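You operate a simulated robot arm through the tools that you are given. There is no shell and no other tool. Be economical: measure what you need, move in short steps, check, and stop when the job is done.

Carry out the task below with a simulated robot arm. There is one attempt and no reset: what you move stays moved.

Task
Swap the broken section for the spare and catch it again.
Fine: free the catch first; the broken one goes in the tray marked BROKEN; the spare's mark lies on the label side; the others stay caught.

The check looks at the end state, three seconds after you hand in, the way a careful person would. Anything else that was tipped, shoved, dropped, spilled or broken makes it a failure.

Robot
A 5-joint arm with a fingered hand on a trunk, on a base that drives. Base frame: it is fixed to the floor where the robot stands at the start and does not move with it; the origin is under the middle of the robot, x ahead of it, y to its left, z up. Units: mm, degrees, N and s.
With the tool pointing down near the work surface it reaches from about 180 to 540 mm from the robot's upright axis, wherever it stands. Its first joint turns from -115.0 to 115.0 degrees. Places, roughly: blue catch [500, 200, 600]; green catch [500, 0, 600]; pocket by the blue catch [400, 300, 500]; pocket by the green catch [400, 0, 500]; pocket by the red catch [400, 500, 500]; red catch [500, 500, 600]; reject [700, 100, 500]. The tool tilts only in the upright plane through the base axis and itself; it spins freely about its own axis. Payload 2.9 kg.
Tool frame: the origin (TCP) lies between the finger pads and is the grasp point; the fingertips stand 22 mm ahead of it; z points along the fingers, y is the line along which they close. Largest opening 124 mm; the body of the gripper starts 60 mm behind the TCP. The gripper is a hand of 3 fingers: y runs from the thumb to the fingers, the wrist lies at [0, 0, -218] in the tool frame, and closing takes about 1.5 s.
Orientation is told as [roll, pitch, yaw] about the base's x, y, z axes, in that order, counted from this pose: with the fingers straight down and closing along the base's y, the tool's x points along the base's -x, its y along +y and its z along -z.

Tools
- The arm moves only by the tool step_arm. Its argument "motion" is one flat list of numbers, 7 for each row, row after row: the shift along the tool's x, y, z in mm, then the turn, a rotation vector about the tool's x, y, z in degrees, then the gripper command, from -1 (fully open) to 1 (shut), values between in proportion. In form: [tx, ty, tz, wx, wy, wz, hand, tx, ty, tz, wx, wy, wz, hand, ...]. A call has 1 to 10 rows; each row is the pose to reach, as a shift and turn from the pose commanded when the call began, along the tool's axes at that moment. Rows are played at 5 a second. More than 50 mm and 8.6 degrees between two rows, or a gripper value outside its range, and nothing of the call is played. Where a pose cannot be reached the arm comes as near as it can. A force on the tool above 40 N (or 10 N above the force at the start of the call, whichever is more), or a blocked arm, ends the call early, and 0.2 s more pass. The fingers move at their own pace (about 153 mm/s each) and stop on an object; they squeeze with about 28 N. The grip force told is the motor's: it shows also when the fingers shut on nothing. Time passes only in rows, and 0.2 s behind the last, so rows that repeat a pose let the fingers close. It gives the time, the measured TCP pose, the force on the tool (base axes), the opening and the grip force at its end, in the units of the frame above (readings bear some noise), with the torque about the TCP (base axes, N m) and any sound that the robot's microphone picked up.
- Cameras (640 x 400 px; columns grow to the right, rows downward): "scene" is now at [3, 147.9, 1388.8]; the picture's right is [-0.08, -1.00, 0.00], its down [-0.86, 0.07, -0.50] and it looks along [0.50, -0.04, -0.87] (base axes); focal length 264 px, centre (320, 200). "wrist" rides on the gripper at [64, -37, -75] in the tool frame; the picture's right is [0.50, 0.87, 0.00], its down [-0.62, 0.36, -0.70] and it looks along [-0.61, 0.35, 0.71] (tool axes); focal length 230 px, centre (320, 200). There is no depth. A picture from a camera that has moved, and an enlarged one, comes with that camera's place and axes in the base frame and with its lens. The place of the scene camera against the robot may be out by one fixed shift of up to 25 mm in any direction.
- grab_frame(camera): a new picture of that camera. It takes no simulated time.
- move_column(by): slides the trunk up (or, below 0, down) by that many mm; the arm and the scene camera ride with it, the base frame stays. It gives what a move gives, with no picture.
- base_move(legs): drives the robot by 1 to 6 legs, each [ahead, left, turn to the left] in mm, mm and degrees, along the robot's own axes; the way and the turn of a leg run together, so that a leg with both is an arc; at most 1500 mm and 180 degrees a leg. The arm and the cameras ride along, it lands a little off, and it stops where it bumps. It gives what a move gives.
- grasp_type(shape): the hand has 3 fingers and takes this shape, open, in about a second: jaw (thumb against the fingers, like two jaws); tri (thumb and two fingers); tip (a fingertip pinch); poke (one finger out to press); point (the index stretched); flat (the hand flat); cup (the hand cupped); fist (a fist). The gripper value then closes the fingers along that shape, each until it touches; the sizes above hold for jaw. It gives what a move gives, with no picture.
- pan_tilt(pan, tilt): turns the head with the scene camera to pan (to the left, within 155 degrees either way) and tilt (down, from -29 to 69), counted from straight ahead of the robot. It gives what a move gives.
- zoom(camera, box): a new picture of the part [left, top, right, bottom] of that camera's present view, enlarged. It takes no simulated time.
- hand_in(): hands the job in; it is judged then, once.

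Go step by step. Nothing tells you exact positions but the pictures and the camera data: compare them with the known pose of the tool, close in by small moves and look again before you grip or let go. The budget is 120 turns and 98 pictures, counting those below and the enlarged ones. Unless the task says otherwise, let go and move clear before handing in, and close with one line.

The tools are called after "Request:" as a command line: name --argument value ..., lists and objects as JSON in quotes. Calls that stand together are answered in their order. step_arm: Moves the arm, as the interface text tells. Its arguments: {"type":"object","properties":{"motion":{"type":"array"}},"required":["motion"]} The other tools are called the same way: move_column (by) slides the trunk up or down; grasp_type (shape) gives the hand a shape; base_move (legs) drives the base; pan_tilt (pan, tilt) turns the head that bears the scene camera; grab_frame (camera) takes a picture; zoom (camera, box) takes an enlarged picture of a part of a camera's view; hand_in () hands the job in.

At the start:

```text
time: 0.0
tool_pos: [288.6, 206.7, 829.9]
ee_rot: [0.1, 0.0, 0.0]
force: [0.1, 0.7, 0.3]
moment: [-0.01, 0.01, 0.02]
opening: 124.3
gripper_force: 0.1
shape: jaw
trunk travel left (down, up): [-525.0, 465.0]
robot x, y, heading: [3.1, -2.8, -0.0]
head pan, tilt: [-4.3, 60.0]
```

scene: 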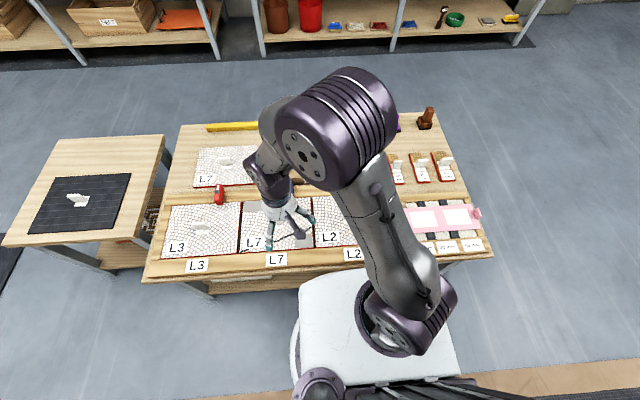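
wrist: 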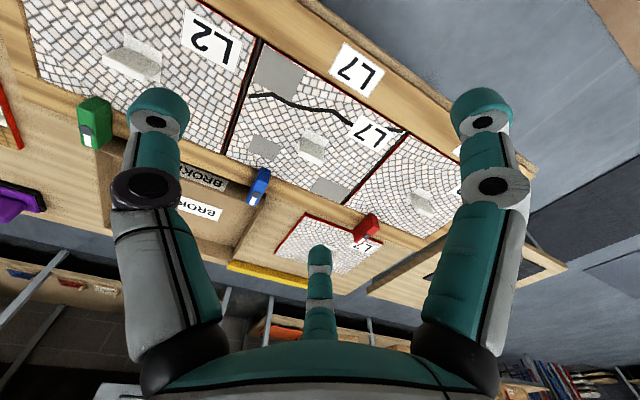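

The arm hides part of the bench; the cracked section seems to be L7 in the middle pocket (blue catch), with the spare L7 behind it. I'll take closer looks first.

Request:
zoom --camera "scene" --box '[140, 100, 340, 280]'

Request:
zoom --camera "wrist" --box '[60, 0, 460, 280]'

```text
2.22 times, centred on (240, 190) of scene
camera zoom: at [3.0, 147.9, 1388.8], right [-0.08, -1.0, 0.0], down [-0.86, 0.07, -0.5], along [0.5, -0.04, -0.87], focal length 588 px, centre (498, 222)
```

zoom: 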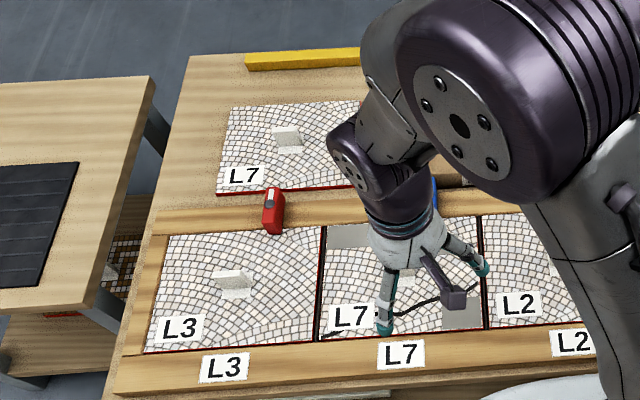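

```text
1.43 times, centred on (260, 140) of wrist
camera zoom: at [225.9, 169.9, 904.6], right [-0.5, 0.87, 0.0], down [0.62, 0.36, 0.7], along [0.61, 0.35, -0.71], focal length 329 px, centre (406, 286)
```

zoom: 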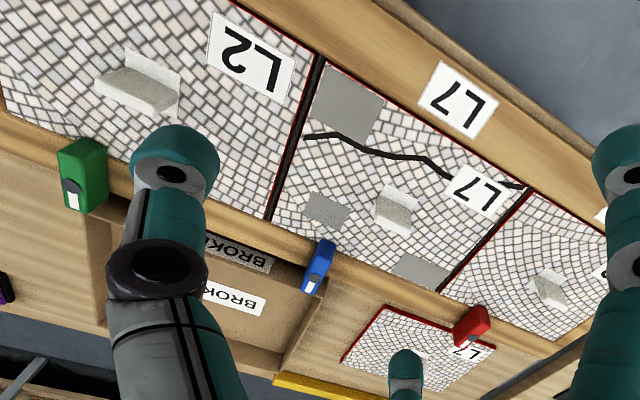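

I'll swing the arm to the right at height, to uncover the middle and left.

Request:
step_arm --motion '[0, -50, 0, 0, 0, 0, -1, 0, -100, 0, 0, 0, 0, -1, 0, -150, 0, 0, 0, 0, -1, 0, -200, 0, 0, 0, 0, -1, 0, -250, 0, 0, 0, 0, -1, 0, -300, 0, 0, 0, 0, -1, 0, -350, 0, 0, 0, 0, -1, 0, -400, 0, 0, 0, 0, -1, 0, -450, 0, 0, 0, 0, -1]'

Request:
grab_frame --camera "scene"

Request:
zoom --camera "scene" --box '[150, 110, 400, 270]'

```text
time: 2.0
tool_pos: [288.0, -244.4, 828.3]
ee_rot: [0.0, 0.0, 0.1]
force: [0.0, -0.3, 0.2]
moment: [0.0, -0.02, -0.01]
opening: 123.9
gripper_force: 0.0
shape: jaw
trunk travel left (down, up): [-525.0, 465.0]
robot x, y, heading: [-0.1, -5.0, 0.0]
head pan, tilt: [-4.3, 60.0]
```

```text
93 pictures are left
camera scene: at [3.1, 146.6, 1388.9], right [-0.08, -1.0, 0.0], down [-0.86, 0.07, -0.5], along [0.5, -0.04, -0.87], focal length 264 px, centre (320, 200)
```

scene: 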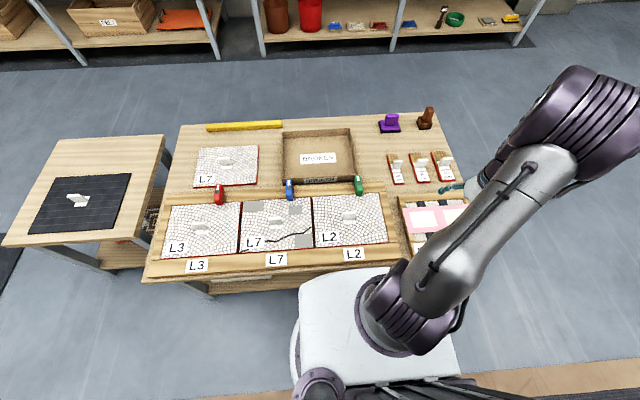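

```text
2.50 times, centred on (275, 190) of scene
camera zoom: at [3.1, 146.6, 1388.9], right [-0.08, -1.0, 0.0], down [-0.86, 0.07, -0.5], along [0.5, -0.04, -0.87], focal length 661 px, centre (432, 225)
```

zoom: 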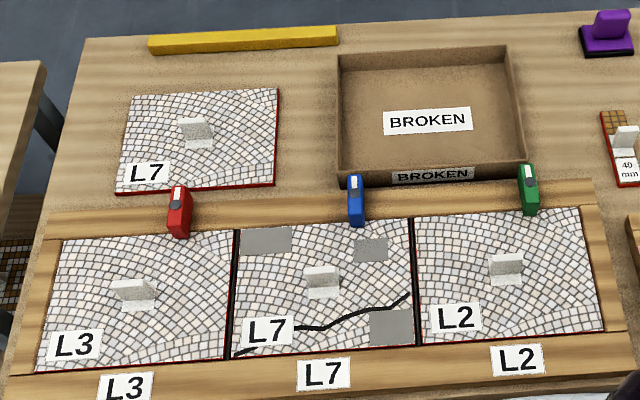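

Now closer looks at the catches, the handles and the spare.

Request:
zoom --camera "scene" --box '[240, 170, 320, 220]'

Request:
zoom --camera "scene" --box '[190, 140, 270, 210]'

Request:
zoom --camera "scene" --box '[240, 190, 320, 260]'

```text
8.00 times, centred on (280, 195) of scene
camera zoom: at [3.1, 146.6, 1388.9], right [-0.08, -1.0, 0.0], down [-0.86, 0.07, -0.5], along [0.5, -0.04, -0.87], focal length 2116 px, centre (640, 240)
```

zoom: 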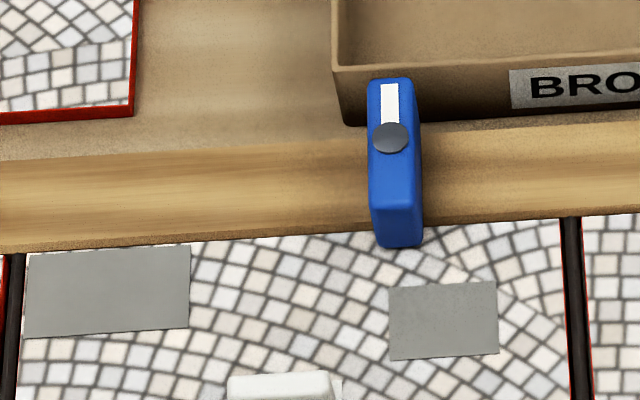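

```text
5.71 times, centred on (230, 175) of scene
camera zoom: at [3.1, 146.6, 1388.9], right [-0.08, -1.0, 0.0], down [-0.86, 0.07, -0.5], along [0.5, -0.04, -0.87], focal length 1511 px, centre (834, 343)
```

zoom: 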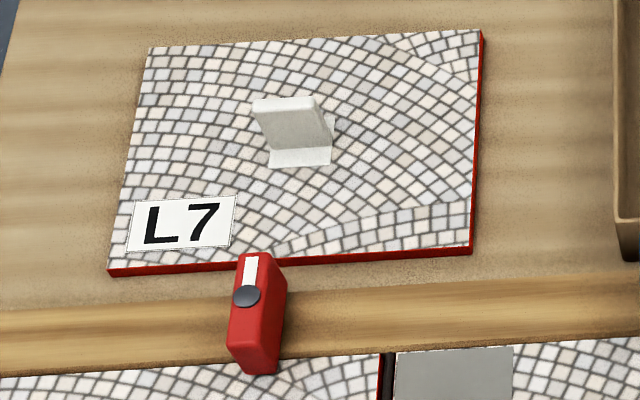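

```text
5.71 times, centred on (280, 225) of scene
camera zoom: at [3.1, 146.6, 1388.9], right [-0.08, -1.0, 0.0], down [-0.86, 0.07, -0.5], along [0.5, -0.04, -0.87], focal length 1511 px, centre (549, 57)
```

zoom: 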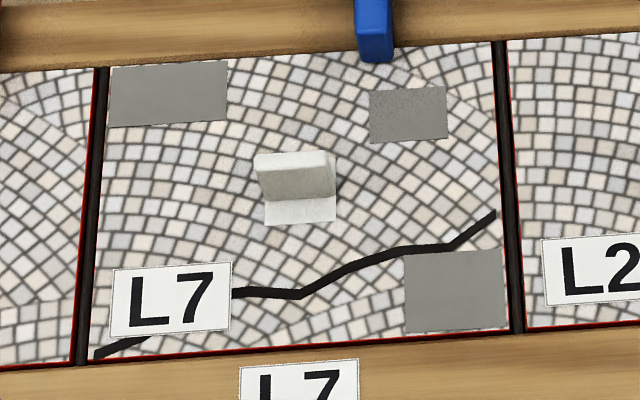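

I need to know whether the base can drive closer. I'll tilt the head down to see the gap between base and bench.

Request:
pan_tilt --pan 20 --tilt 69

Request:
grab_frame --camera "scene"

Request:
grab_frame --camera "wrist"

```text
time: 2.9
tool_pos: [289.3, -241.6, 828.9]
ee_rot: [0.0, 0.1, -0.1]
force: [-0.6, 0.4, 0.0]
moment: [-0.01, -0.01, 0.02]
opening: 123.8
gripper_force: 0.0
shape: jaw
trunk travel left (down, up): [-525.0, 465.0]
robot x, y, heading: [0.3, -0.2, -0.1]
head pan, tilt: [20.0, 68.8]
```

```text
88 pictures are left
camera scene: at [-10.8, 171.9, 1379.4], right [0.34, -0.94, 0.0], down [-0.88, -0.32, -0.36], along [0.34, 0.12, -0.93], focal length 264 px, centre (320, 200)
```

scene: 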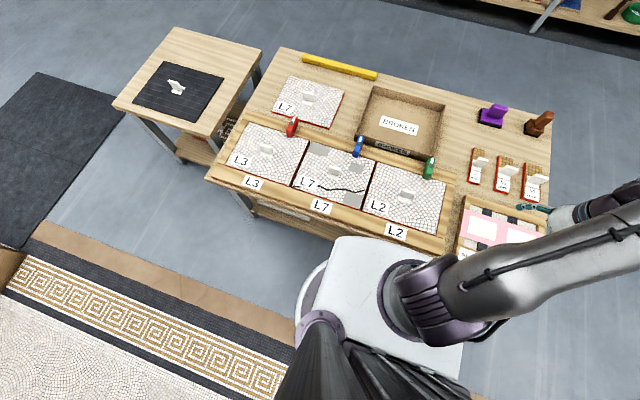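

```text
87 pictures are left
camera wrist: at [226.3, -278.9, 903.4], right [-0.5, 0.87, 0.0], down [0.62, 0.36, 0.7], along [0.61, 0.35, -0.71], focal length 230 px, centre (320, 200)
```

wrist: 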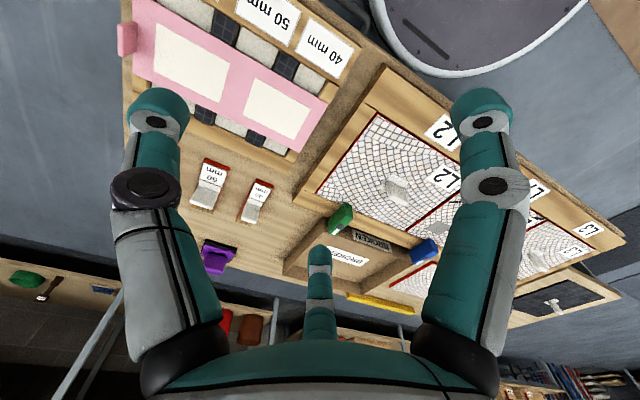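

The bench front is almost against the base, so far things (spare, tray) will need tilting or driving round. Let me check the other places that may hold spares.

Request:
zoom --camera "scene" --box '[110, 30, 350, 190]'

Request:
zoom --camera "scene" --box '[340, 60, 560, 250]'

```text
2.50 times, centred on (230, 110) of scene
camera zoom: at [-10.8, 171.9, 1379.4], right [0.34, -0.94, 0.0], down [-0.88, -0.32, -0.36], along [0.34, 0.12, -0.93], focal length 661 px, centre (545, 425)
```

zoom: 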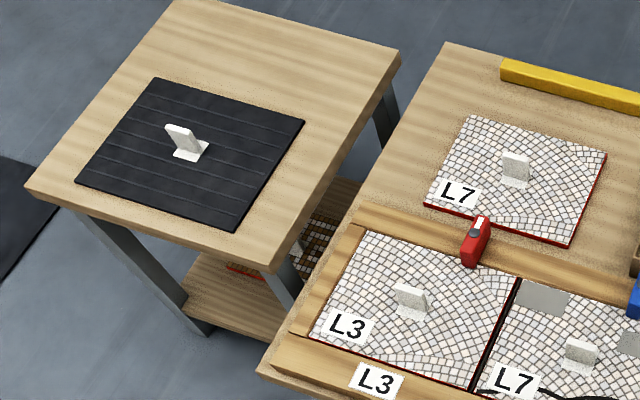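

```text
2.11 times, centred on (450, 155) of scene
camera zoom: at [-10.8, 171.9, 1379.4], right [0.34, -0.94, 0.0], down [-0.88, -0.32, -0.36], along [0.34, 0.12, -0.93], focal length 557 px, centre (46, 295)
```

zoom: 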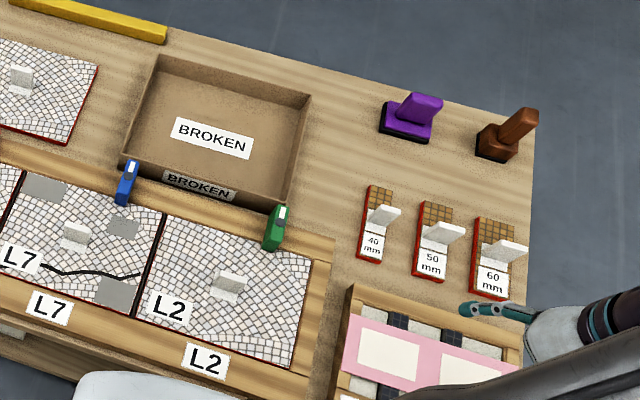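

The spare is the L7 on the bench behind the red catch. I'll drive left along the bench to line up with the blue catch.

Request:
base_move --legs '[[0, 225, 0]]'

Request:
pan_tilt --pan -15 --tilt 55

```text
time: 4.6
tool_pos: [288.7, -18.7, 829.6]
ee_rot: [0.0, 0.0, 0.1]
force: [-0.5, -0.3, 1.3]
moment: [0.0, -0.02, 0.01]
opening: 124.1
gripper_force: 0.1
shape: jaw
trunk travel left (down, up): [-525.0, 465.0]
robot x, y, heading: [-1.2, 223.6, 0.4]
head pan, tilt: [20.0, 68.8]
```

```text
time: 5.6
tool_pos: [288.9, -18.3, 827.7]
ee_rot: [-0.1, 0.0, 0.0]
force: [0.7, -0.1, -0.5]
moment: [0.02, 0.03, 0.02]
opening: 124.0
gripper_force: 0.1
shape: jaw
trunk travel left (down, up): [-525.0, 465.0]
robot x, y, heading: [-2.4, 223.7, 0.2]
head pan, tilt: [-15.0, 55.0]
```

Request:
step_arm --motion '[-20, 30, 5, 0, 0, 0, -1, -40, 60, 10, 0, 0, 0, -1, -60, 90, 15, 0, 0, 0, -1, -80, 120, 20, 0, 0, 0, -1, -100, 150, 25, 0, 0, 0, -1, -120, 180, 30, 0, 0, 0, -1, -130, 210, 40, 0, 0, 0, -1, -140, 225, 60, 0, 0, 0, -1]'

Request:
grab_frame --camera "wrist"

Request:
grab_frame --camera "scene"

```text
time: 7.4
tool_pos: [428.8, 208.9, 768.5]
ee_rot: [0.1, 0.0, 0.1]
force: [-0.2, -0.1, -0.2]
moment: [-0.03, 0.02, 0.01]
opening: 123.8
gripper_force: 0.1
shape: jaw
trunk travel left (down, up): [-525.0, 465.0]
robot x, y, heading: [-0.0, 222.2, 0.1]
head pan, tilt: [-15.0, 55.0]
```

```text
84 pictures are left
camera wrist: at [365.8, 171.8, 843.1], right [-0.5, 0.87, 0.0], down [0.62, 0.36, 0.7], along [0.61, 0.35, -0.71], focal length 230 px, centre (320, 200)
```

wrist: 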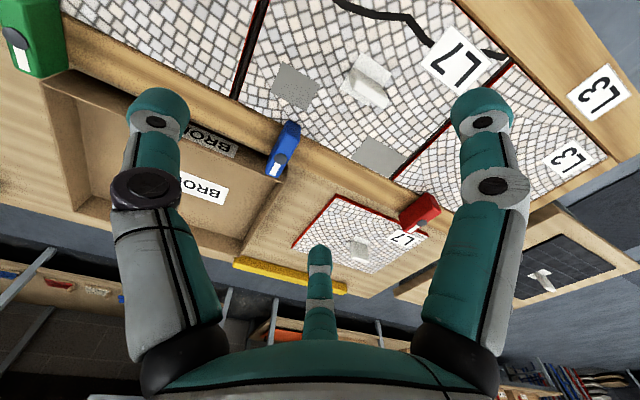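

```text
83 pictures are left
camera scene: at [6.5, 358.7, 1394.9], right [-0.26, -0.97, 0.0], down [-0.79, 0.21, -0.57], along [0.55, -0.15, -0.82], focal length 264 px, centre (320, 200)
```

scene: 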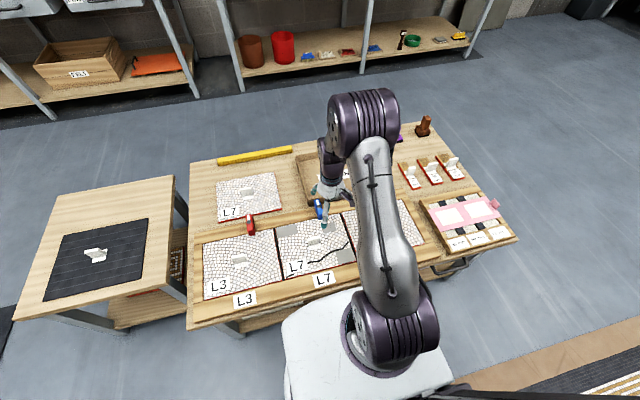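

The hand shows three spread fingers; I'll close it in the air to see how the fingers actually meet.

Request:
step_arm --motion '[0, 0, 0, 0, 0, 0, 0.6, 0, 0, 0, 0, 0, 0, 0.6, 0, 0, 0, 0, 0, 0, 0.6, 0, 0, 0, 0, 0, 0, 0.6, 0, 0, 0, 0, 0, 0, 0.6, 0, 0, 0, 0, 0, 0, 0.6]'

Request:
grab_frame --camera "wrist"

Request:
zoom --camera "scene" --box '[280, 150, 380, 230]'

```text
time: 8.8
tool_pos: [428.5, 208.9, 768.2]
ee_rot: [0.0, 0.0, 0.1]
force: [-0.9, 0.6, -0.7]
moment: [0.02, 0.0, -0.01]
opening: 25.4
gripper_force: 0.0
shape: jaw
trunk travel left (down, up): [-525.0, 465.0]
robot x, y, heading: [-0.3, 223.7, 0.2]
head pan, tilt: [-15.0, 55.0]
```

```text
82 pictures are left
camera wrist: at [365.2, 171.3, 843.5], right [-0.5, 0.87, 0.0], down [0.62, 0.36, 0.7], along [0.61, 0.35, -0.71], focal length 230 px, centre (320, 200)
```

wrist: 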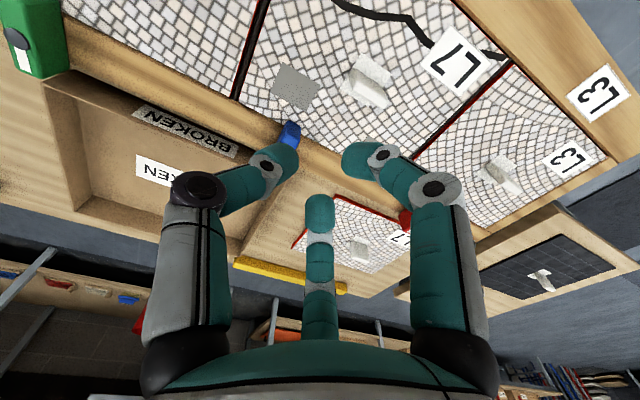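

```text
5.00 times, centred on (330, 190) of scene
camera zoom: at [5.8, 358.6, 1394.9], right [-0.26, -0.97, 0.0], down [-0.79, 0.21, -0.57], along [0.55, -0.15, -0.82], focal length 1322 px, centre (270, 250)
```

zoom: 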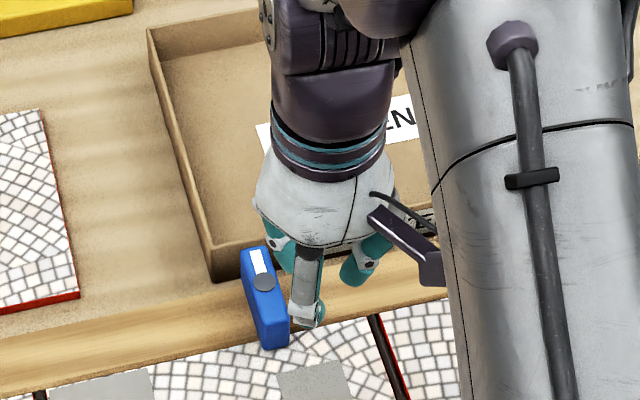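

Fingers meet as a triangle that narrows on closing, good for gripping the catch bar (top near z≈595, pivot ≈ (525, 209)). I'll move above it with a partly open hand and look.

Request:
step_arm --motion '[-30, 0, 20, 0, 0, 0, 0.3, -60, 0, 50, 0, 0, 0, 0.3, -80, 0, 80, 0, 0, 0, 0.3, -80, 0, 100, 0, 0, 0, 0.3, -80, 0, 100, 0, 0, 0, 0.3]'

Request:
grab_frame --camera "wrist"

Request:
zoom --camera "scene" --box '[280, 150, 380, 230]'

```text
time: 10.0
tool_pos: [510.3, 207.2, 666.9]
ee_rot: [-0.1, 0.0, 0.1]
force: [0.0, -1.4, 0.6]
moment: [-0.01, -0.02, -0.01]
opening: 43.0
gripper_force: 0.1
shape: jaw
trunk travel left (down, up): [-525.0, 465.0]
robot x, y, heading: [2.0, 224.0, -0.2]
head pan, tilt: [-15.0, 55.0]
```

```text
80 pictures are left
camera wrist: at [446.2, 170.5, 741.9], right [-0.5, 0.87, 0.0], down [0.62, 0.36, 0.7], along [0.61, 0.35, -0.71], focal length 230 px, centre (320, 200)
```

wrist: 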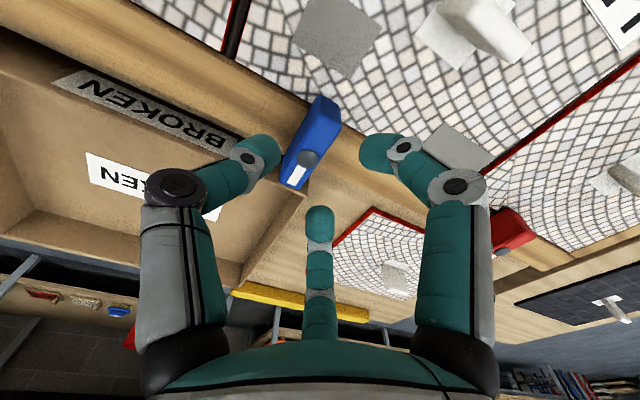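

```text
5.00 times, centred on (330, 190) of scene
camera zoom: at [5.8, 358.6, 1394.9], right [-0.26, -0.97, 0.0], down [-0.79, 0.21, -0.57], along [0.55, -0.15, -0.82], focal length 1322 px, centre (270, 250)
```

zoom: 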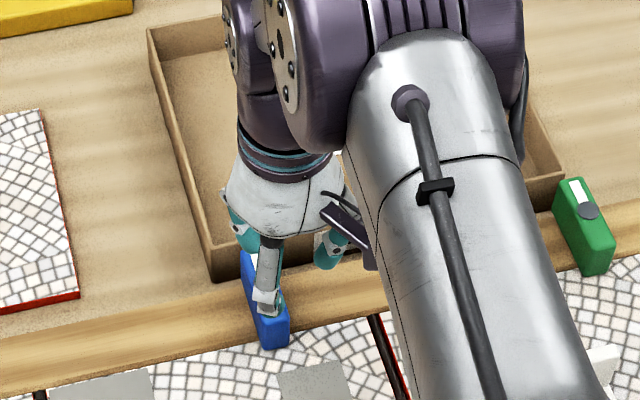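

I'll widen slightly and go lower in steps for better parallax.

Request:
step_arm --motion '[-5, 8, 15, 0, 0, 0, 0.1, -5, 8, 27, 0, 0, 0, 0.1, -5, 8, 27, 0, 0, 0, 0.1]'

Request:
grab_frame --camera "wrist"

Request:
zoom --camera "scene" --box '[280, 160, 360, 220]'

```text
time: 10.8
tool_pos: [514.3, 215.4, 639.6]
ee_rot: [0.0, 0.0, 0.1]
force: [0.1, -0.5, -0.4]
moment: [0.01, 0.03, -0.02]
opening: 55.3
gripper_force: 0.1
shape: jaw
trunk travel left (down, up): [-525.0, 465.0]
robot x, y, heading: [-0.4, 230.5, 0.3]
head pan, tilt: [-15.0, 55.0]
```

```text
78 pictures are left
camera wrist: at [451.7, 179.1, 715.2], right [-0.5, 0.87, 0.0], down [0.62, 0.36, 0.7], along [0.61, 0.35, -0.71], focal length 230 px, centre (320, 200)
```

wrist: 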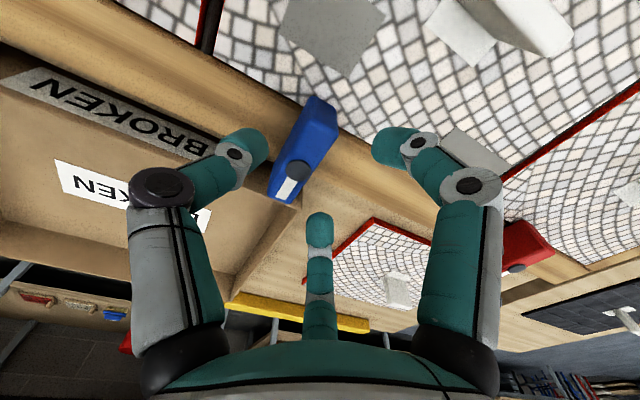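

```text
6.67 times, centred on (320, 190) of scene
camera zoom: at [5.9, 358.6, 1394.9], right [-0.26, -0.97, 0.0], down [-0.79, 0.21, -0.57], along [0.55, -0.15, -0.82], focal length 1763 px, centre (320, 267)
```

zoom: 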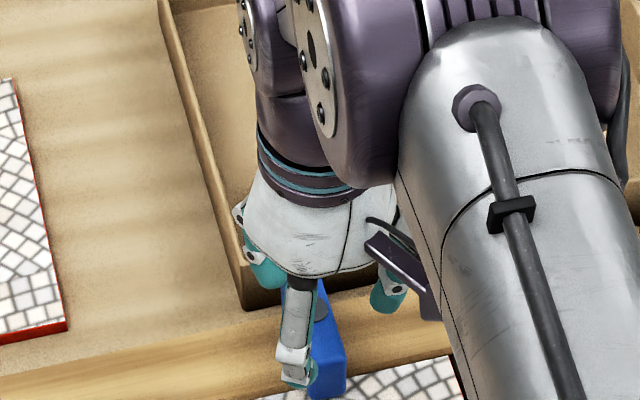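

Tile top is near z≈540, catch top probably ≈ 575. Down a bit more, then look.

Request:
step_arm --motion '[-5, -2, 15, 0, 0, 0, 0.05, -8, -2, 35, 0, 0, 0, 0.05]'

Request:
grab_frame --camera "wrist"

Request:
zoom --camera "scene" --box '[290, 170, 360, 220]'

```text
time: 11.4
tool_pos: [522.0, 213.6, 607.0]
ee_rot: [0.0, 0.0, 0.1]
force: [-0.7, 0.2, -0.3]
moment: [-0.04, 0.0, -0.01]
opening: 58.6
gripper_force: 0.1
shape: jaw
trunk travel left (down, up): [-525.0, 465.0]
robot x, y, heading: [1.8, 225.7, 0.1]
head pan, tilt: [-15.0, 55.0]
```

```text
76 pictures are left
camera wrist: at [459.4, 176.9, 681.3], right [-0.5, 0.87, 0.0], down [0.62, 0.36, 0.7], along [0.61, 0.35, -0.71], focal length 230 px, centre (320, 200)
```

wrist: 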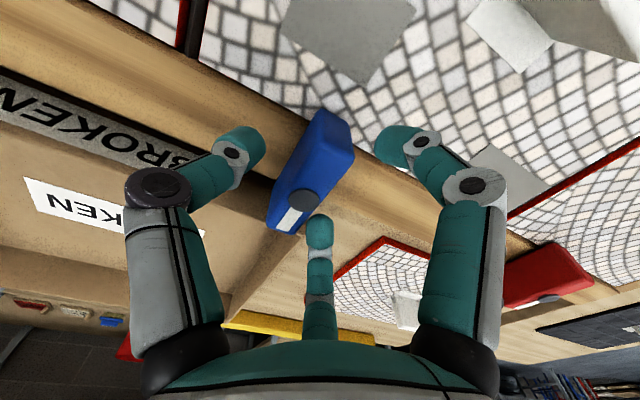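

```text
8.00 times, centred on (325, 195) of scene
camera zoom: at [6.1, 358.6, 1394.9], right [-0.26, -0.97, 0.0], down [-0.79, 0.21, -0.57], along [0.55, -0.15, -0.82], focal length 2116 px, centre (280, 240)
```

zoom: 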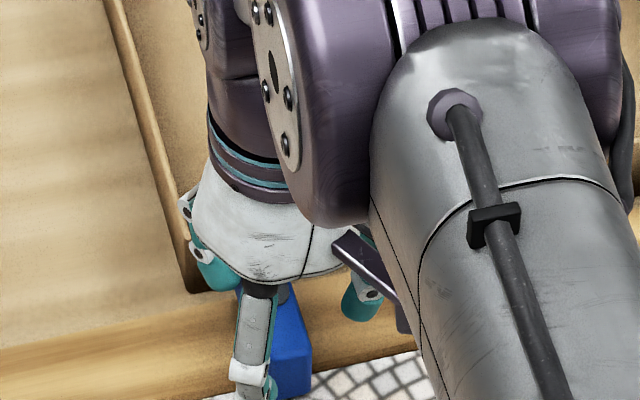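

Request:
zoom --camera "wrist" --box '[230, 90, 420, 240]'

```text
2.67 times, centred on (325, 165) of wrist
camera zoom: at [459.4, 176.9, 681.3], right [-0.5, 0.87, 0.0], down [0.62, 0.36, 0.7], along [0.61, 0.35, -0.71], focal length 614 px, centre (307, 293)
```

zoom: 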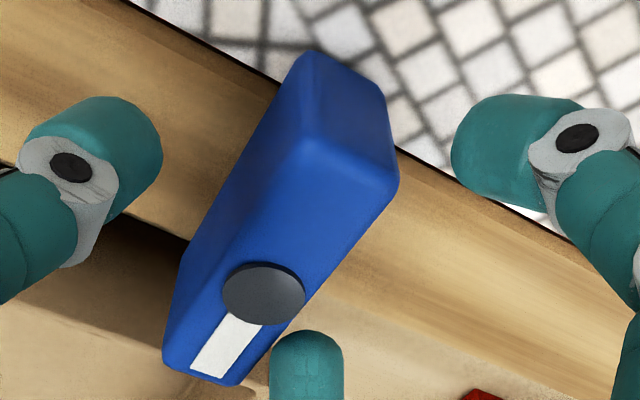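

The picture fits a catch 20 wide, top z≈582, pivot ≈ (548, 217), nose end x≈510, resting just over the tile (≈544). I'll lower around it, TCP at (526, 216.5, 573), then close.

Request:
step_arm --motion '[-4, 3, 10, 0, 0, 0, 0.05, -4, 3, 25, 0, 0, 0, 0.05, -4, 3, 34, 0, 0, 0, 0.05]'

Request:
grab_frame --camera "wrist"

```text
time: 12.2
tool_pos: [525.9, 216.3, 571.3]
ee_rot: [0.0, 0.0, 0.1]
force: [-0.7, 0.1, 0.2]
moment: [0.01, -0.01, 0.02]
opening: 58.3
gripper_force: 0.1
shape: jaw
trunk travel left (down, up): [-525.0, 465.0]
robot x, y, heading: [1.7, 223.9, -0.2]
head pan, tilt: [-15.0, 55.0]
```

```text
73 pictures are left
camera wrist: at [463.5, 178.9, 647.1], right [-0.5, 0.87, 0.0], down [0.62, 0.36, 0.7], along [0.61, 0.35, -0.71], focal length 230 px, centre (320, 200)
```

wrist: 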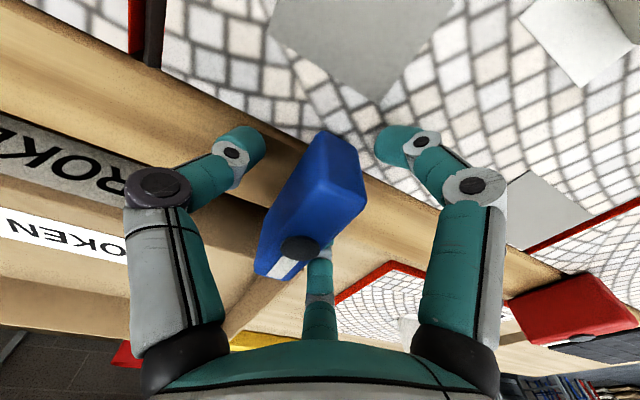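

Request:
step_arm --motion '[0, 0, 0, 0, 0, 0, 1, 0, 0, 0, 0, 0, 0, 1, 0, 0, 0, 0, 0, 0, 1, 0, 0, 0, 0, 0, 0, 1, 0, 0, 0, 0, 0, 0, 1]'

Request:
grab_frame --camera "wrist"

```text
time: 13.4
tool_pos: [526.4, 217.6, 571.5]
ee_rot: [-0.1, 0.1, 0.2]
force: [-1.4, 14.0, -7.2]
moment: [0.14, 0.01, 0.06]
opening: 27.4
gripper_force: 28.1
shape: jaw
trunk travel left (down, up): [-525.0, 465.0]
robot x, y, heading: [1.3, 221.2, 0.3]
head pan, tilt: [-15.0, 55.0]
```

```text
72 pictures are left
camera wrist: at [463.6, 180.3, 646.7], right [-0.5, 0.86, 0.0], down [0.62, 0.36, 0.7], along [0.61, 0.35, -0.71], focal length 230 px, centre (320, 200)
```

wrist: 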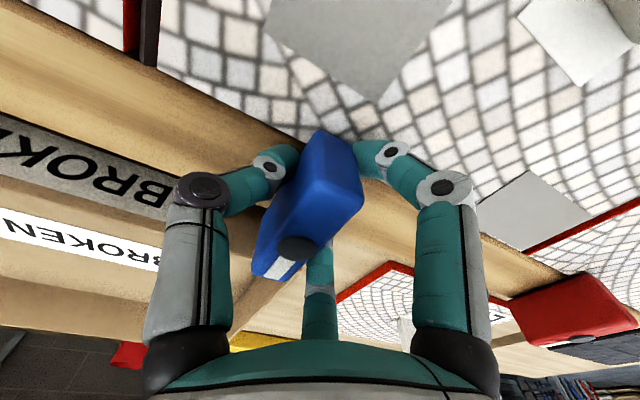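

Gripped. I'll try turning the nose toward +y (left) about the pivot, a first 21°.

Request:
step_arm --motion '[-0.17, 2.74, 0, 0, 0, 7, 1, -0.67, 5.44, 0, 0, 0, 14, 1, -1.5, 8.06, 0, 0, 0, 21, 1]'

Request:
grab_frame --camera "wrist"

```text
time: 14.2
tool_pos: [528.1, 225.6, 572.7]
ee_rot: [0.0, -0.1, -21.0]
force: [5.7, -0.5, -0.4]
moment: [-0.16, -0.07, 0.11]
opening: 24.5
gripper_force: 28.0
shape: jaw
trunk travel left (down, up): [-525.0, 465.0]
robot x, y, heading: [-1.5, 223.6, 0.4]
head pan, tilt: [-15.0, 55.0]
```

```text
71 pictures are left
camera wrist: at [456.9, 213.1, 647.2], right [-0.16, 0.99, 0.0], down [0.7, 0.11, 0.7], along [0.69, 0.11, -0.71], focal length 230 px, centre (320, 200)
```

wrist: 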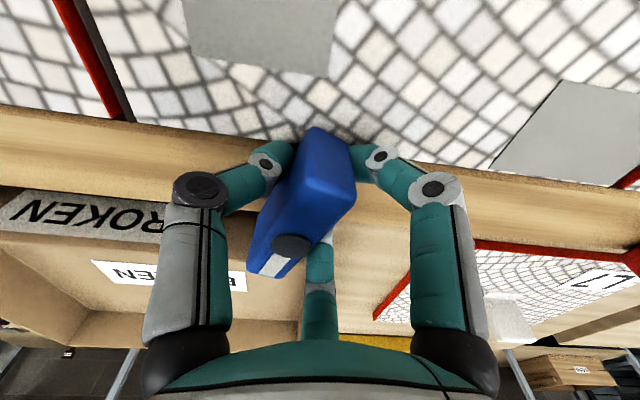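

It turns freely with the hand. Continuing to 90°.

Request:
step_arm --motion '[-0.2, 3.0, 0, 0, 0, 7.67, 1, -0.8, 5.95, 0, 0, 0, 15.33, 1, -1.79, 8.79, 0, 0, 0, 23, 1, -3.15, 11.48, 0, 0, 0, 30.67, 1, -4.85, 13.95, 0, 0, 0, 38.33, 1, -6.87, 16.18, 0, 0, 0, 46, 1, -9.17, 18.13, 0, 0, 0, 53.67, 1, -11.7, 19.74, 0, 0, 0, 61.33, 1, -14.44, 21.0, 0, 0, 0, 69, 1]'

Request:
grab_frame --camera "wrist"

```text
time: 15.6
tool_pos: [542.5, 232.0, 573.4]
ee_rot: [0.1, -0.1, -66.4]
force: [7.3, -13.2, 0.7]
moment: [-0.29, 0.06, 0.17]
opening: 23.8
gripper_force: 28.6
shape: jaw
trunk travel left (down, up): [-525.0, 465.0]
robot x, y, heading: [-1.5, 224.3, -0.1]
head pan, tilt: [-15.0, 55.0]
stopped in row 7: the force on the tool passed its limit (the readings are from after the stop); the commanded pose is now the measured one
```

```text
70 pictures are left
camera wrist: at [483.3, 276.5, 647.2], right [0.6, 0.8, 0.0], down [0.57, -0.43, 0.7], along [0.57, -0.42, -0.71], focal length 230 px, centre (320, 200)
```

wrist: 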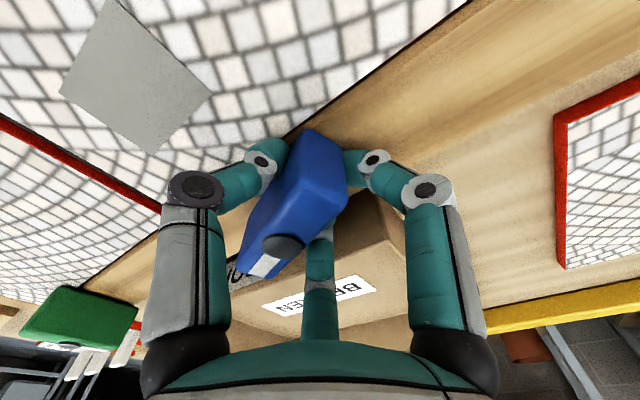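

Request:
zoom --camera "wrist" --box '[200, 100, 460, 300]'

Request:
zoom --camera "scene" --box '[260, 140, 380, 230]'

```text
2.00 times, centred on (330, 200) of wrist
camera zoom: at [483.3, 276.5, 647.2], right [0.6, 0.8, 0.0], down [0.57, -0.43, 0.7], along [0.57, -0.42, -0.71], focal length 460 px, centre (300, 200)
```

zoom: 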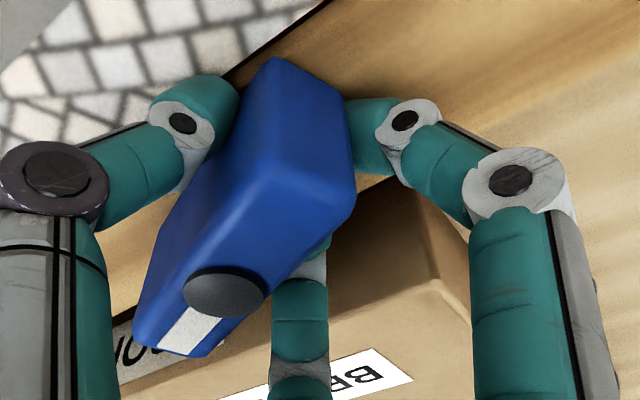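

```text
4.44 times, centred on (320, 185) of scene
camera zoom: at [7.3, 357.3, 1394.7], right [-0.26, -0.97, 0.0], down [-0.79, 0.21, -0.57], along [0.55, -0.15, -0.82], focal length 1175 px, centre (320, 267)
```

zoom: 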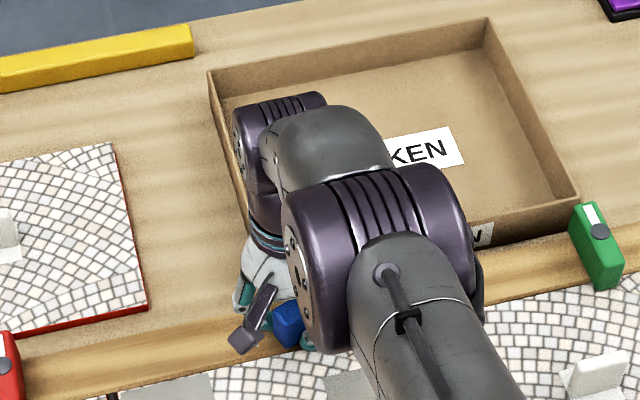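

At 66° a rear finger seems to meet the tray wall, so I'll open only slightly while backing off, lift clear, and push the nose the rest of the way from the front.

Request:
step_arm --motion '[0, -2, 0, 0, 0, 0, 0.45, 0, -5, 0, 0, 0, 0, 0.42, 0, -5, 0, 0, 0, 0, 0.42, 0, -5, -30, 0, 0, 0, 0.42, 0, -5, -60, 0, 0, 0, 0.42]'

Request:
grab_frame --camera "wrist"

```text
time: 16.8
tool_pos: [535.5, 232.7, 630.7]
ee_rot: [0.0, 0.0, -66.5]
force: [0.0, -0.3, -0.4]
moment: [-0.03, -0.02, 0.02]
opening: 36.1
gripper_force: 0.0
shape: jaw
trunk travel left (down, up): [-525.0, 465.0]
robot x, y, heading: [-3.4, 228.0, 0.1]
head pan, tilt: [-15.0, 55.0]
```

```text
67 pictures are left
camera wrist: at [477.7, 276.9, 704.8], right [0.59, 0.8, 0.0], down [0.57, -0.42, 0.7], along [0.56, -0.42, -0.71], focal length 230 px, centre (320, 200)
```

wrist: 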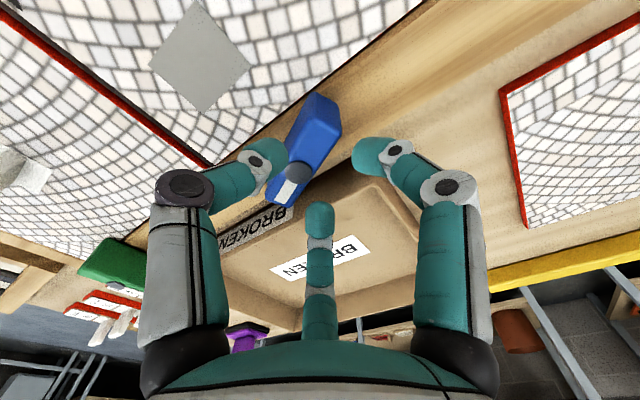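

Request:
step_arm --motion '[15, -17, 0, 0, 0, 0, 1, 30.2, -34.3, 0, 0, 0, 0, 1, 30.2, -34.3, 0, 0, 0, 0, 1, 30.2, -34.3, 30, 0, 0, 0, 1, 30.2, -34.3, 57, 0, 0, 0, 1]'

Request:
grab_frame --camera "wrist"

```text
time: 18.0
tool_pos: [492.3, 245.9, 576.4]
ee_rot: [0.5, 0.0, -66.5]
force: [0.2, -1.0, 11.3]
moment: [-0.01, -0.03, -0.01]
opening: 0.0
gripper_force: 26.9
shape: jaw
trunk travel left (down, up): [-525.0, 465.0]
robot x, y, heading: [-0.3, 227.7, 0.1]
head pan, tilt: [-15.0, 55.0]
```

```text
66 pictures are left
camera wrist: at [433.2, 291.0, 650.7], right [0.59, 0.8, 0.0], down [0.57, -0.42, 0.71], along [0.57, -0.42, -0.71], focal length 230 px, centre (320, 200)
```

wrist: 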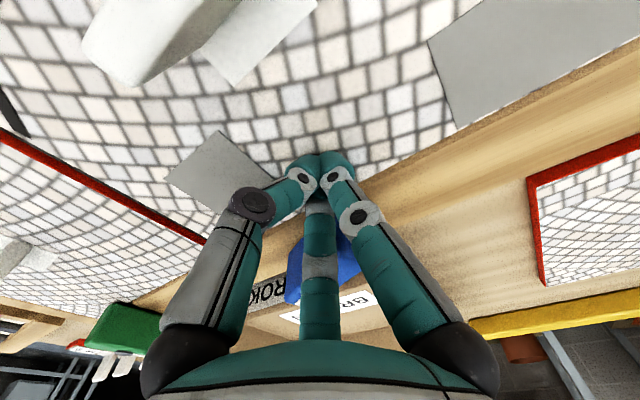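

Tips lightly touch the tile; I'll lift 9 mm and push toward +x against the nose.

Request:
step_arm --motion '[0, 0, -9, 0, 0, 0, 1, -2.4, 5.5, -9, 0, 0, 0, 1, -4.8, 11, -9, 0, 0, 0, 1, -7.2, 16.5, -9, 0, 0, 0, 1, -9.6, 22, -9, 0, 0, 0, 1]'

Request:
grab_frame --camera "wrist"

```text
time: 19.2
tool_pos: [512.0, 246.8, 583.9]
ee_rot: [-0.2, 0.1, -66.4]
force: [-28.5, 0.8, 2.5]
moment: [-0.07, -0.24, -0.21]
opening: 0.1
gripper_force: 28.1
shape: jaw
trunk travel left (down, up): [-525.0, 465.0]
robot x, y, heading: [-2.7, 222.7, 0.3]
head pan, tilt: [-15.0, 55.0]
```

```text
65 pictures are left
camera wrist: at [453.6, 290.4, 660.0], right [0.59, 0.8, 0.0], down [0.58, -0.42, 0.7], along [0.56, -0.42, -0.71], focal length 230 px, centre (320, 200)
```

wrist: 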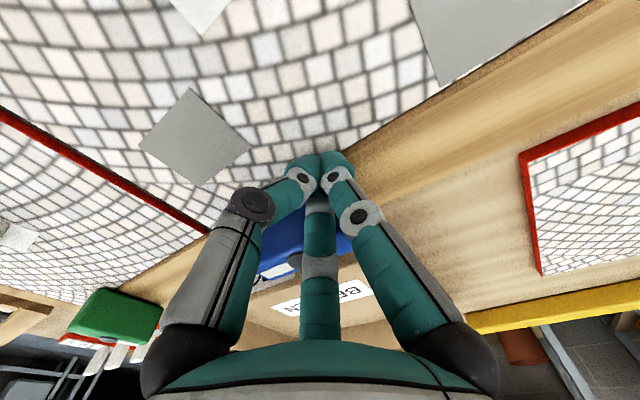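

Resistance of 28 N; perhaps the catch has reached its stop. Back off, rise and look.

Request:
step_arm --motion '[8, -18, 0, 0, 0, 0, 1, 8, -18, -40, 0, 0, 0, 1, 20, -60, -60, 0, 0, 0, 1, 30, -90, -80, 0, 0, 0, 1]'

Request:
grab_frame --camera "wrist"

Request:
zoom --camera "scene" --box '[260, 150, 380, 240]'

```text
time: 20.2
tool_pos: [423.5, 237.2, 666.1]
ee_rot: [0.3, 0.0, -66.5]
force: [-0.7, 0.2, 0.2]
moment: [0.01, -0.04, -0.04]
opening: 0.0
gripper_force: 27.9
shape: jaw
trunk travel left (down, up): [-525.0, 465.0]
robot x, y, heading: [1.2, 225.5, -0.0]
head pan, tilt: [-15.0, 55.0]
```

```text
64 pictures are left
camera wrist: at [365.2, 281.7, 740.0], right [0.59, 0.8, 0.0], down [0.57, -0.42, 0.7], along [0.57, -0.42, -0.71], focal length 230 px, centre (320, 200)
```

wrist: 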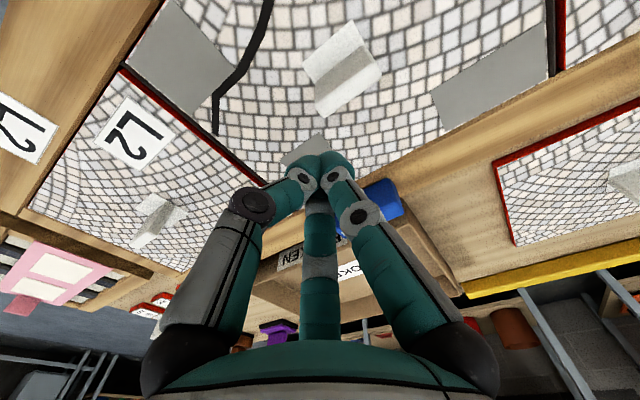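

```text
4.44 times, centred on (320, 195) of scene
camera zoom: at [5.6, 358.2, 1394.8], right [-0.26, -0.97, 0.0], down [-0.79, 0.21, -0.57], along [0.55, -0.15, -0.82], focal length 1175 px, centre (320, 222)
```

zoom: 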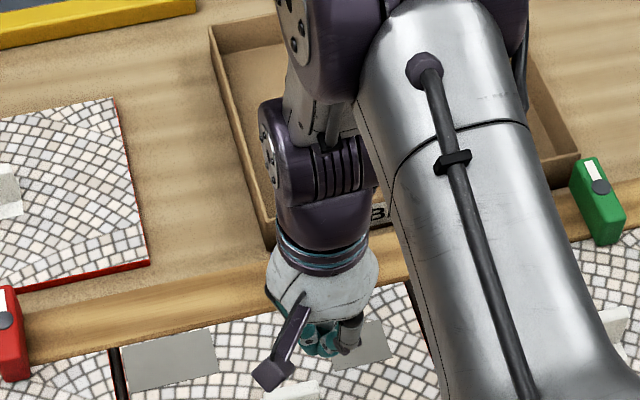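

Request:
step_arm --motion '[-35, -15, -10, 0, 0, 0, 0.5, -70, -30, -20, 0, 0, 0, 0, -105, -45, -30, 0, 0, 0, 0, -140, -60, -40, 0, 0, 0, 0, -180, -75, -40, 0, 0, 0, 0]'

Request:
zoom --camera "scene" --box '[260, 150, 380, 240]'

```text
time: 21.4
tool_pos: [424.7, 42.2, 703.3]
ee_rot: [0.2, -0.1, -66.5]
force: [0.1, -0.4, 0.5]
moment: [-0.03, -0.02, 0.0]
opening: 61.7
gripper_force: 0.2
shape: jaw
trunk travel left (down, up): [-525.0, 465.0]
robot x, y, heading: [-0.0, 219.8, 0.0]
head pan, tilt: [-15.0, 55.0]
```

```text
4.44 times, centred on (320, 195) of scene
camera zoom: at [6.2, 357.3, 1395.0], right [-0.26, -0.97, 0.0], down [-0.79, 0.21, -0.57], along [0.55, -0.15, -0.82], focal length 1175 px, centre (320, 222)
```

zoom: 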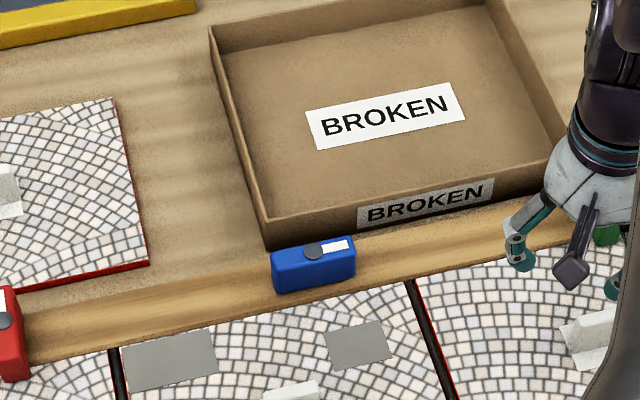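

The catch lies along the rail now, clear of the tile, and the tray hasn't moved. Next: go over the broken section's handle (≈(403, 268)) with the fingers closing along x.

Request:
step_arm --motion '[36, 12, 0, 0, 0, 4, 0, 72, 24, 0, 0, 0, 8, 0, 108, 36, 0, 0, 0, 12, 0, 144, 48, 0, 0, 0, 16, 0, 180, 60, 0, 0, 0, 20, 0, 215, 70, 10, 0, 0, 23.5, 0]'

Request:
grab_frame --camera "wrist"

Request:
grab_frame --camera "scene"

```text
time: 22.8
tool_pos: [401.5, 269.3, 693.8]
ee_rot: [0.1, -0.1, -90.2]
force: [0.0, -0.7, -0.3]
moment: [0.02, -0.03, 0.01]
opening: 61.5
gripper_force: 0.1
shape: jaw
trunk travel left (down, up): [-525.0, 465.0]
robot x, y, heading: [-0.3, 222.9, -0.2]
head pan, tilt: [-15.0, 55.0]
```

```text
61 pictures are left
camera wrist: at [366.8, 332.8, 768.6], right [0.87, 0.5, 0.0], down [0.35, -0.62, 0.7], along [0.35, -0.61, -0.71], focal length 230 px, centre (320, 200)
```

wrist: 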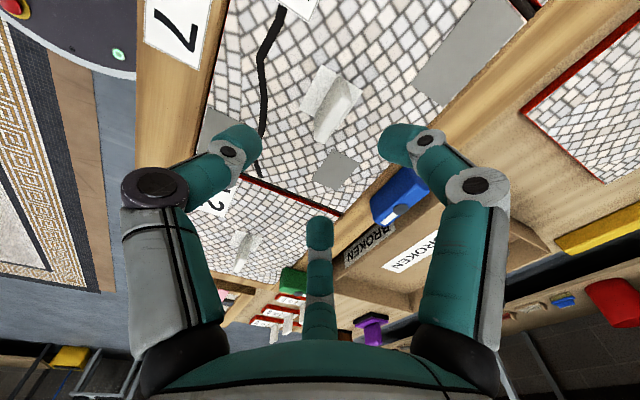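

```text
60 pictures are left
camera scene: at [6.3, 359.0, 1394.8], right [-0.26, -0.97, 0.0], down [-0.79, 0.21, -0.57], along [0.55, -0.15, -0.82], focal length 264 px, centre (320, 200)
```

scene: 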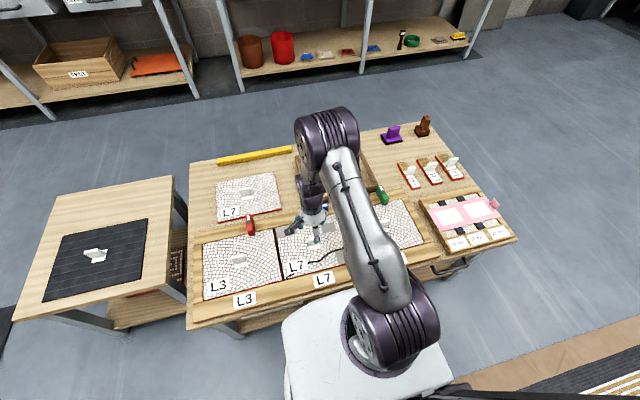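

Request:
zoom --camera "wrist" --box '[240, 50, 420, 180]'

```text
3.08 times, centred on (330, 115) of wrist
camera zoom: at [366.8, 332.8, 768.6], right [0.87, 0.5, 0.0], down [0.35, -0.62, 0.7], along [0.35, -0.61, -0.71], focal length 708 px, centre (289, 462)
```

zoom: 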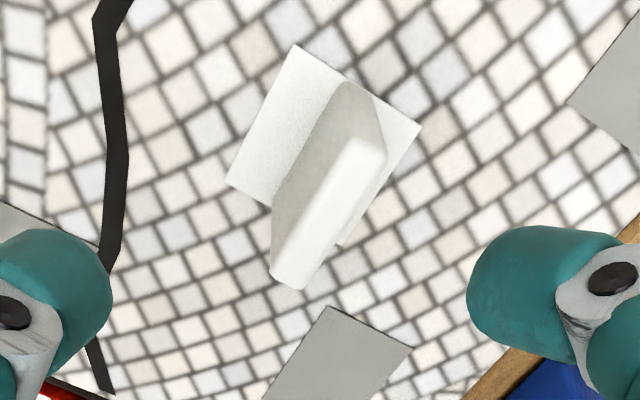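

The handle is a vertical fin along y, centred ≈ (417.5, 265.5), top z≈591. Lowering onto it in two stages.

Request:
step_arm --motion '[-2, 8, 35, 0, 0, 0, 0, -3.8, 16, 70, 0, 0, 0, 0, -3.8, 16, 80, 0, 0, 0, 0]'

Request:
grab_frame --camera "wrist"

```text
time: 23.6
tool_pos: [418.2, 264.1, 612.8]
ee_rot: [0.3, 0.0, -89.8]
force: [0.5, 0.0, 0.2]
moment: [-0.02, 0.02, -0.01]
opening: 61.9
gripper_force: 0.3
shape: jaw
trunk travel left (down, up): [-525.0, 465.0]
robot x, y, heading: [-0.2, 219.7, 0.2]
head pan, tilt: [-15.0, 55.0]
```

```text
58 pictures are left
camera wrist: at [381.3, 327.9, 687.9], right [0.87, 0.5, 0.0], down [0.35, -0.62, 0.7], along [0.35, -0.61, -0.71], focal length 230 px, centre (320, 200)
```

wrist: 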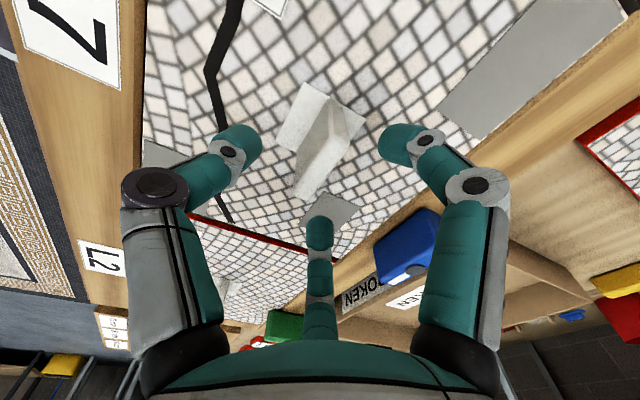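

Request:
step_arm --motion '[3, -1, 15, 0, 0, 0, 0, 3, -1, 30, 0, 0, 0, 0, 3, -1, 30, 0, 0, 0, 1, 3, -1, 30, 0, 0, 0, 1, 3, -1, 30, 0, 0, 0, 1, 3, -1, 30, 0, 0, 0, 1, 3, -1, 30, 0, 0, 0, 1]'

Request:
grab_frame --camera "wrist"

```text
time: 25.2
tool_pos: [417.1, 268.5, 583.0]
ee_rot: [0.2, -0.1, -89.9]
force: [10.7, -0.7, 0.1]
moment: [-0.04, -0.17, -0.01]
opening: 13.1
gripper_force: 27.9
shape: jaw
trunk travel left (down, up): [-525.0, 465.0]
robot x, y, heading: [0.2, 226.3, -0.1]
head pan, tilt: [-15.0, 55.0]
```

```text
57 pictures are left
camera wrist: at [381.6, 331.8, 658.4], right [0.87, 0.5, 0.0], down [0.35, -0.62, 0.7], along [0.35, -0.61, -0.71], focal length 230 px, centre (320, 200)
```

wrist: 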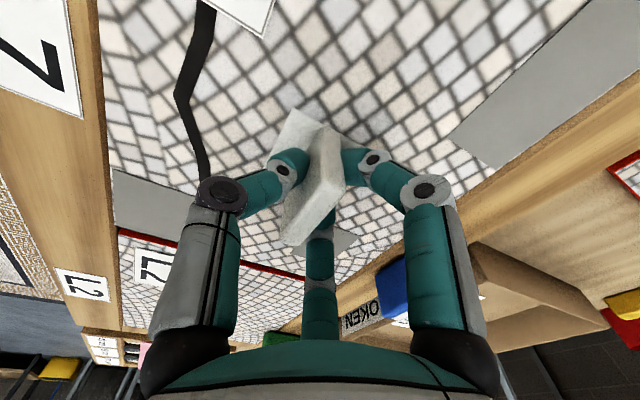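

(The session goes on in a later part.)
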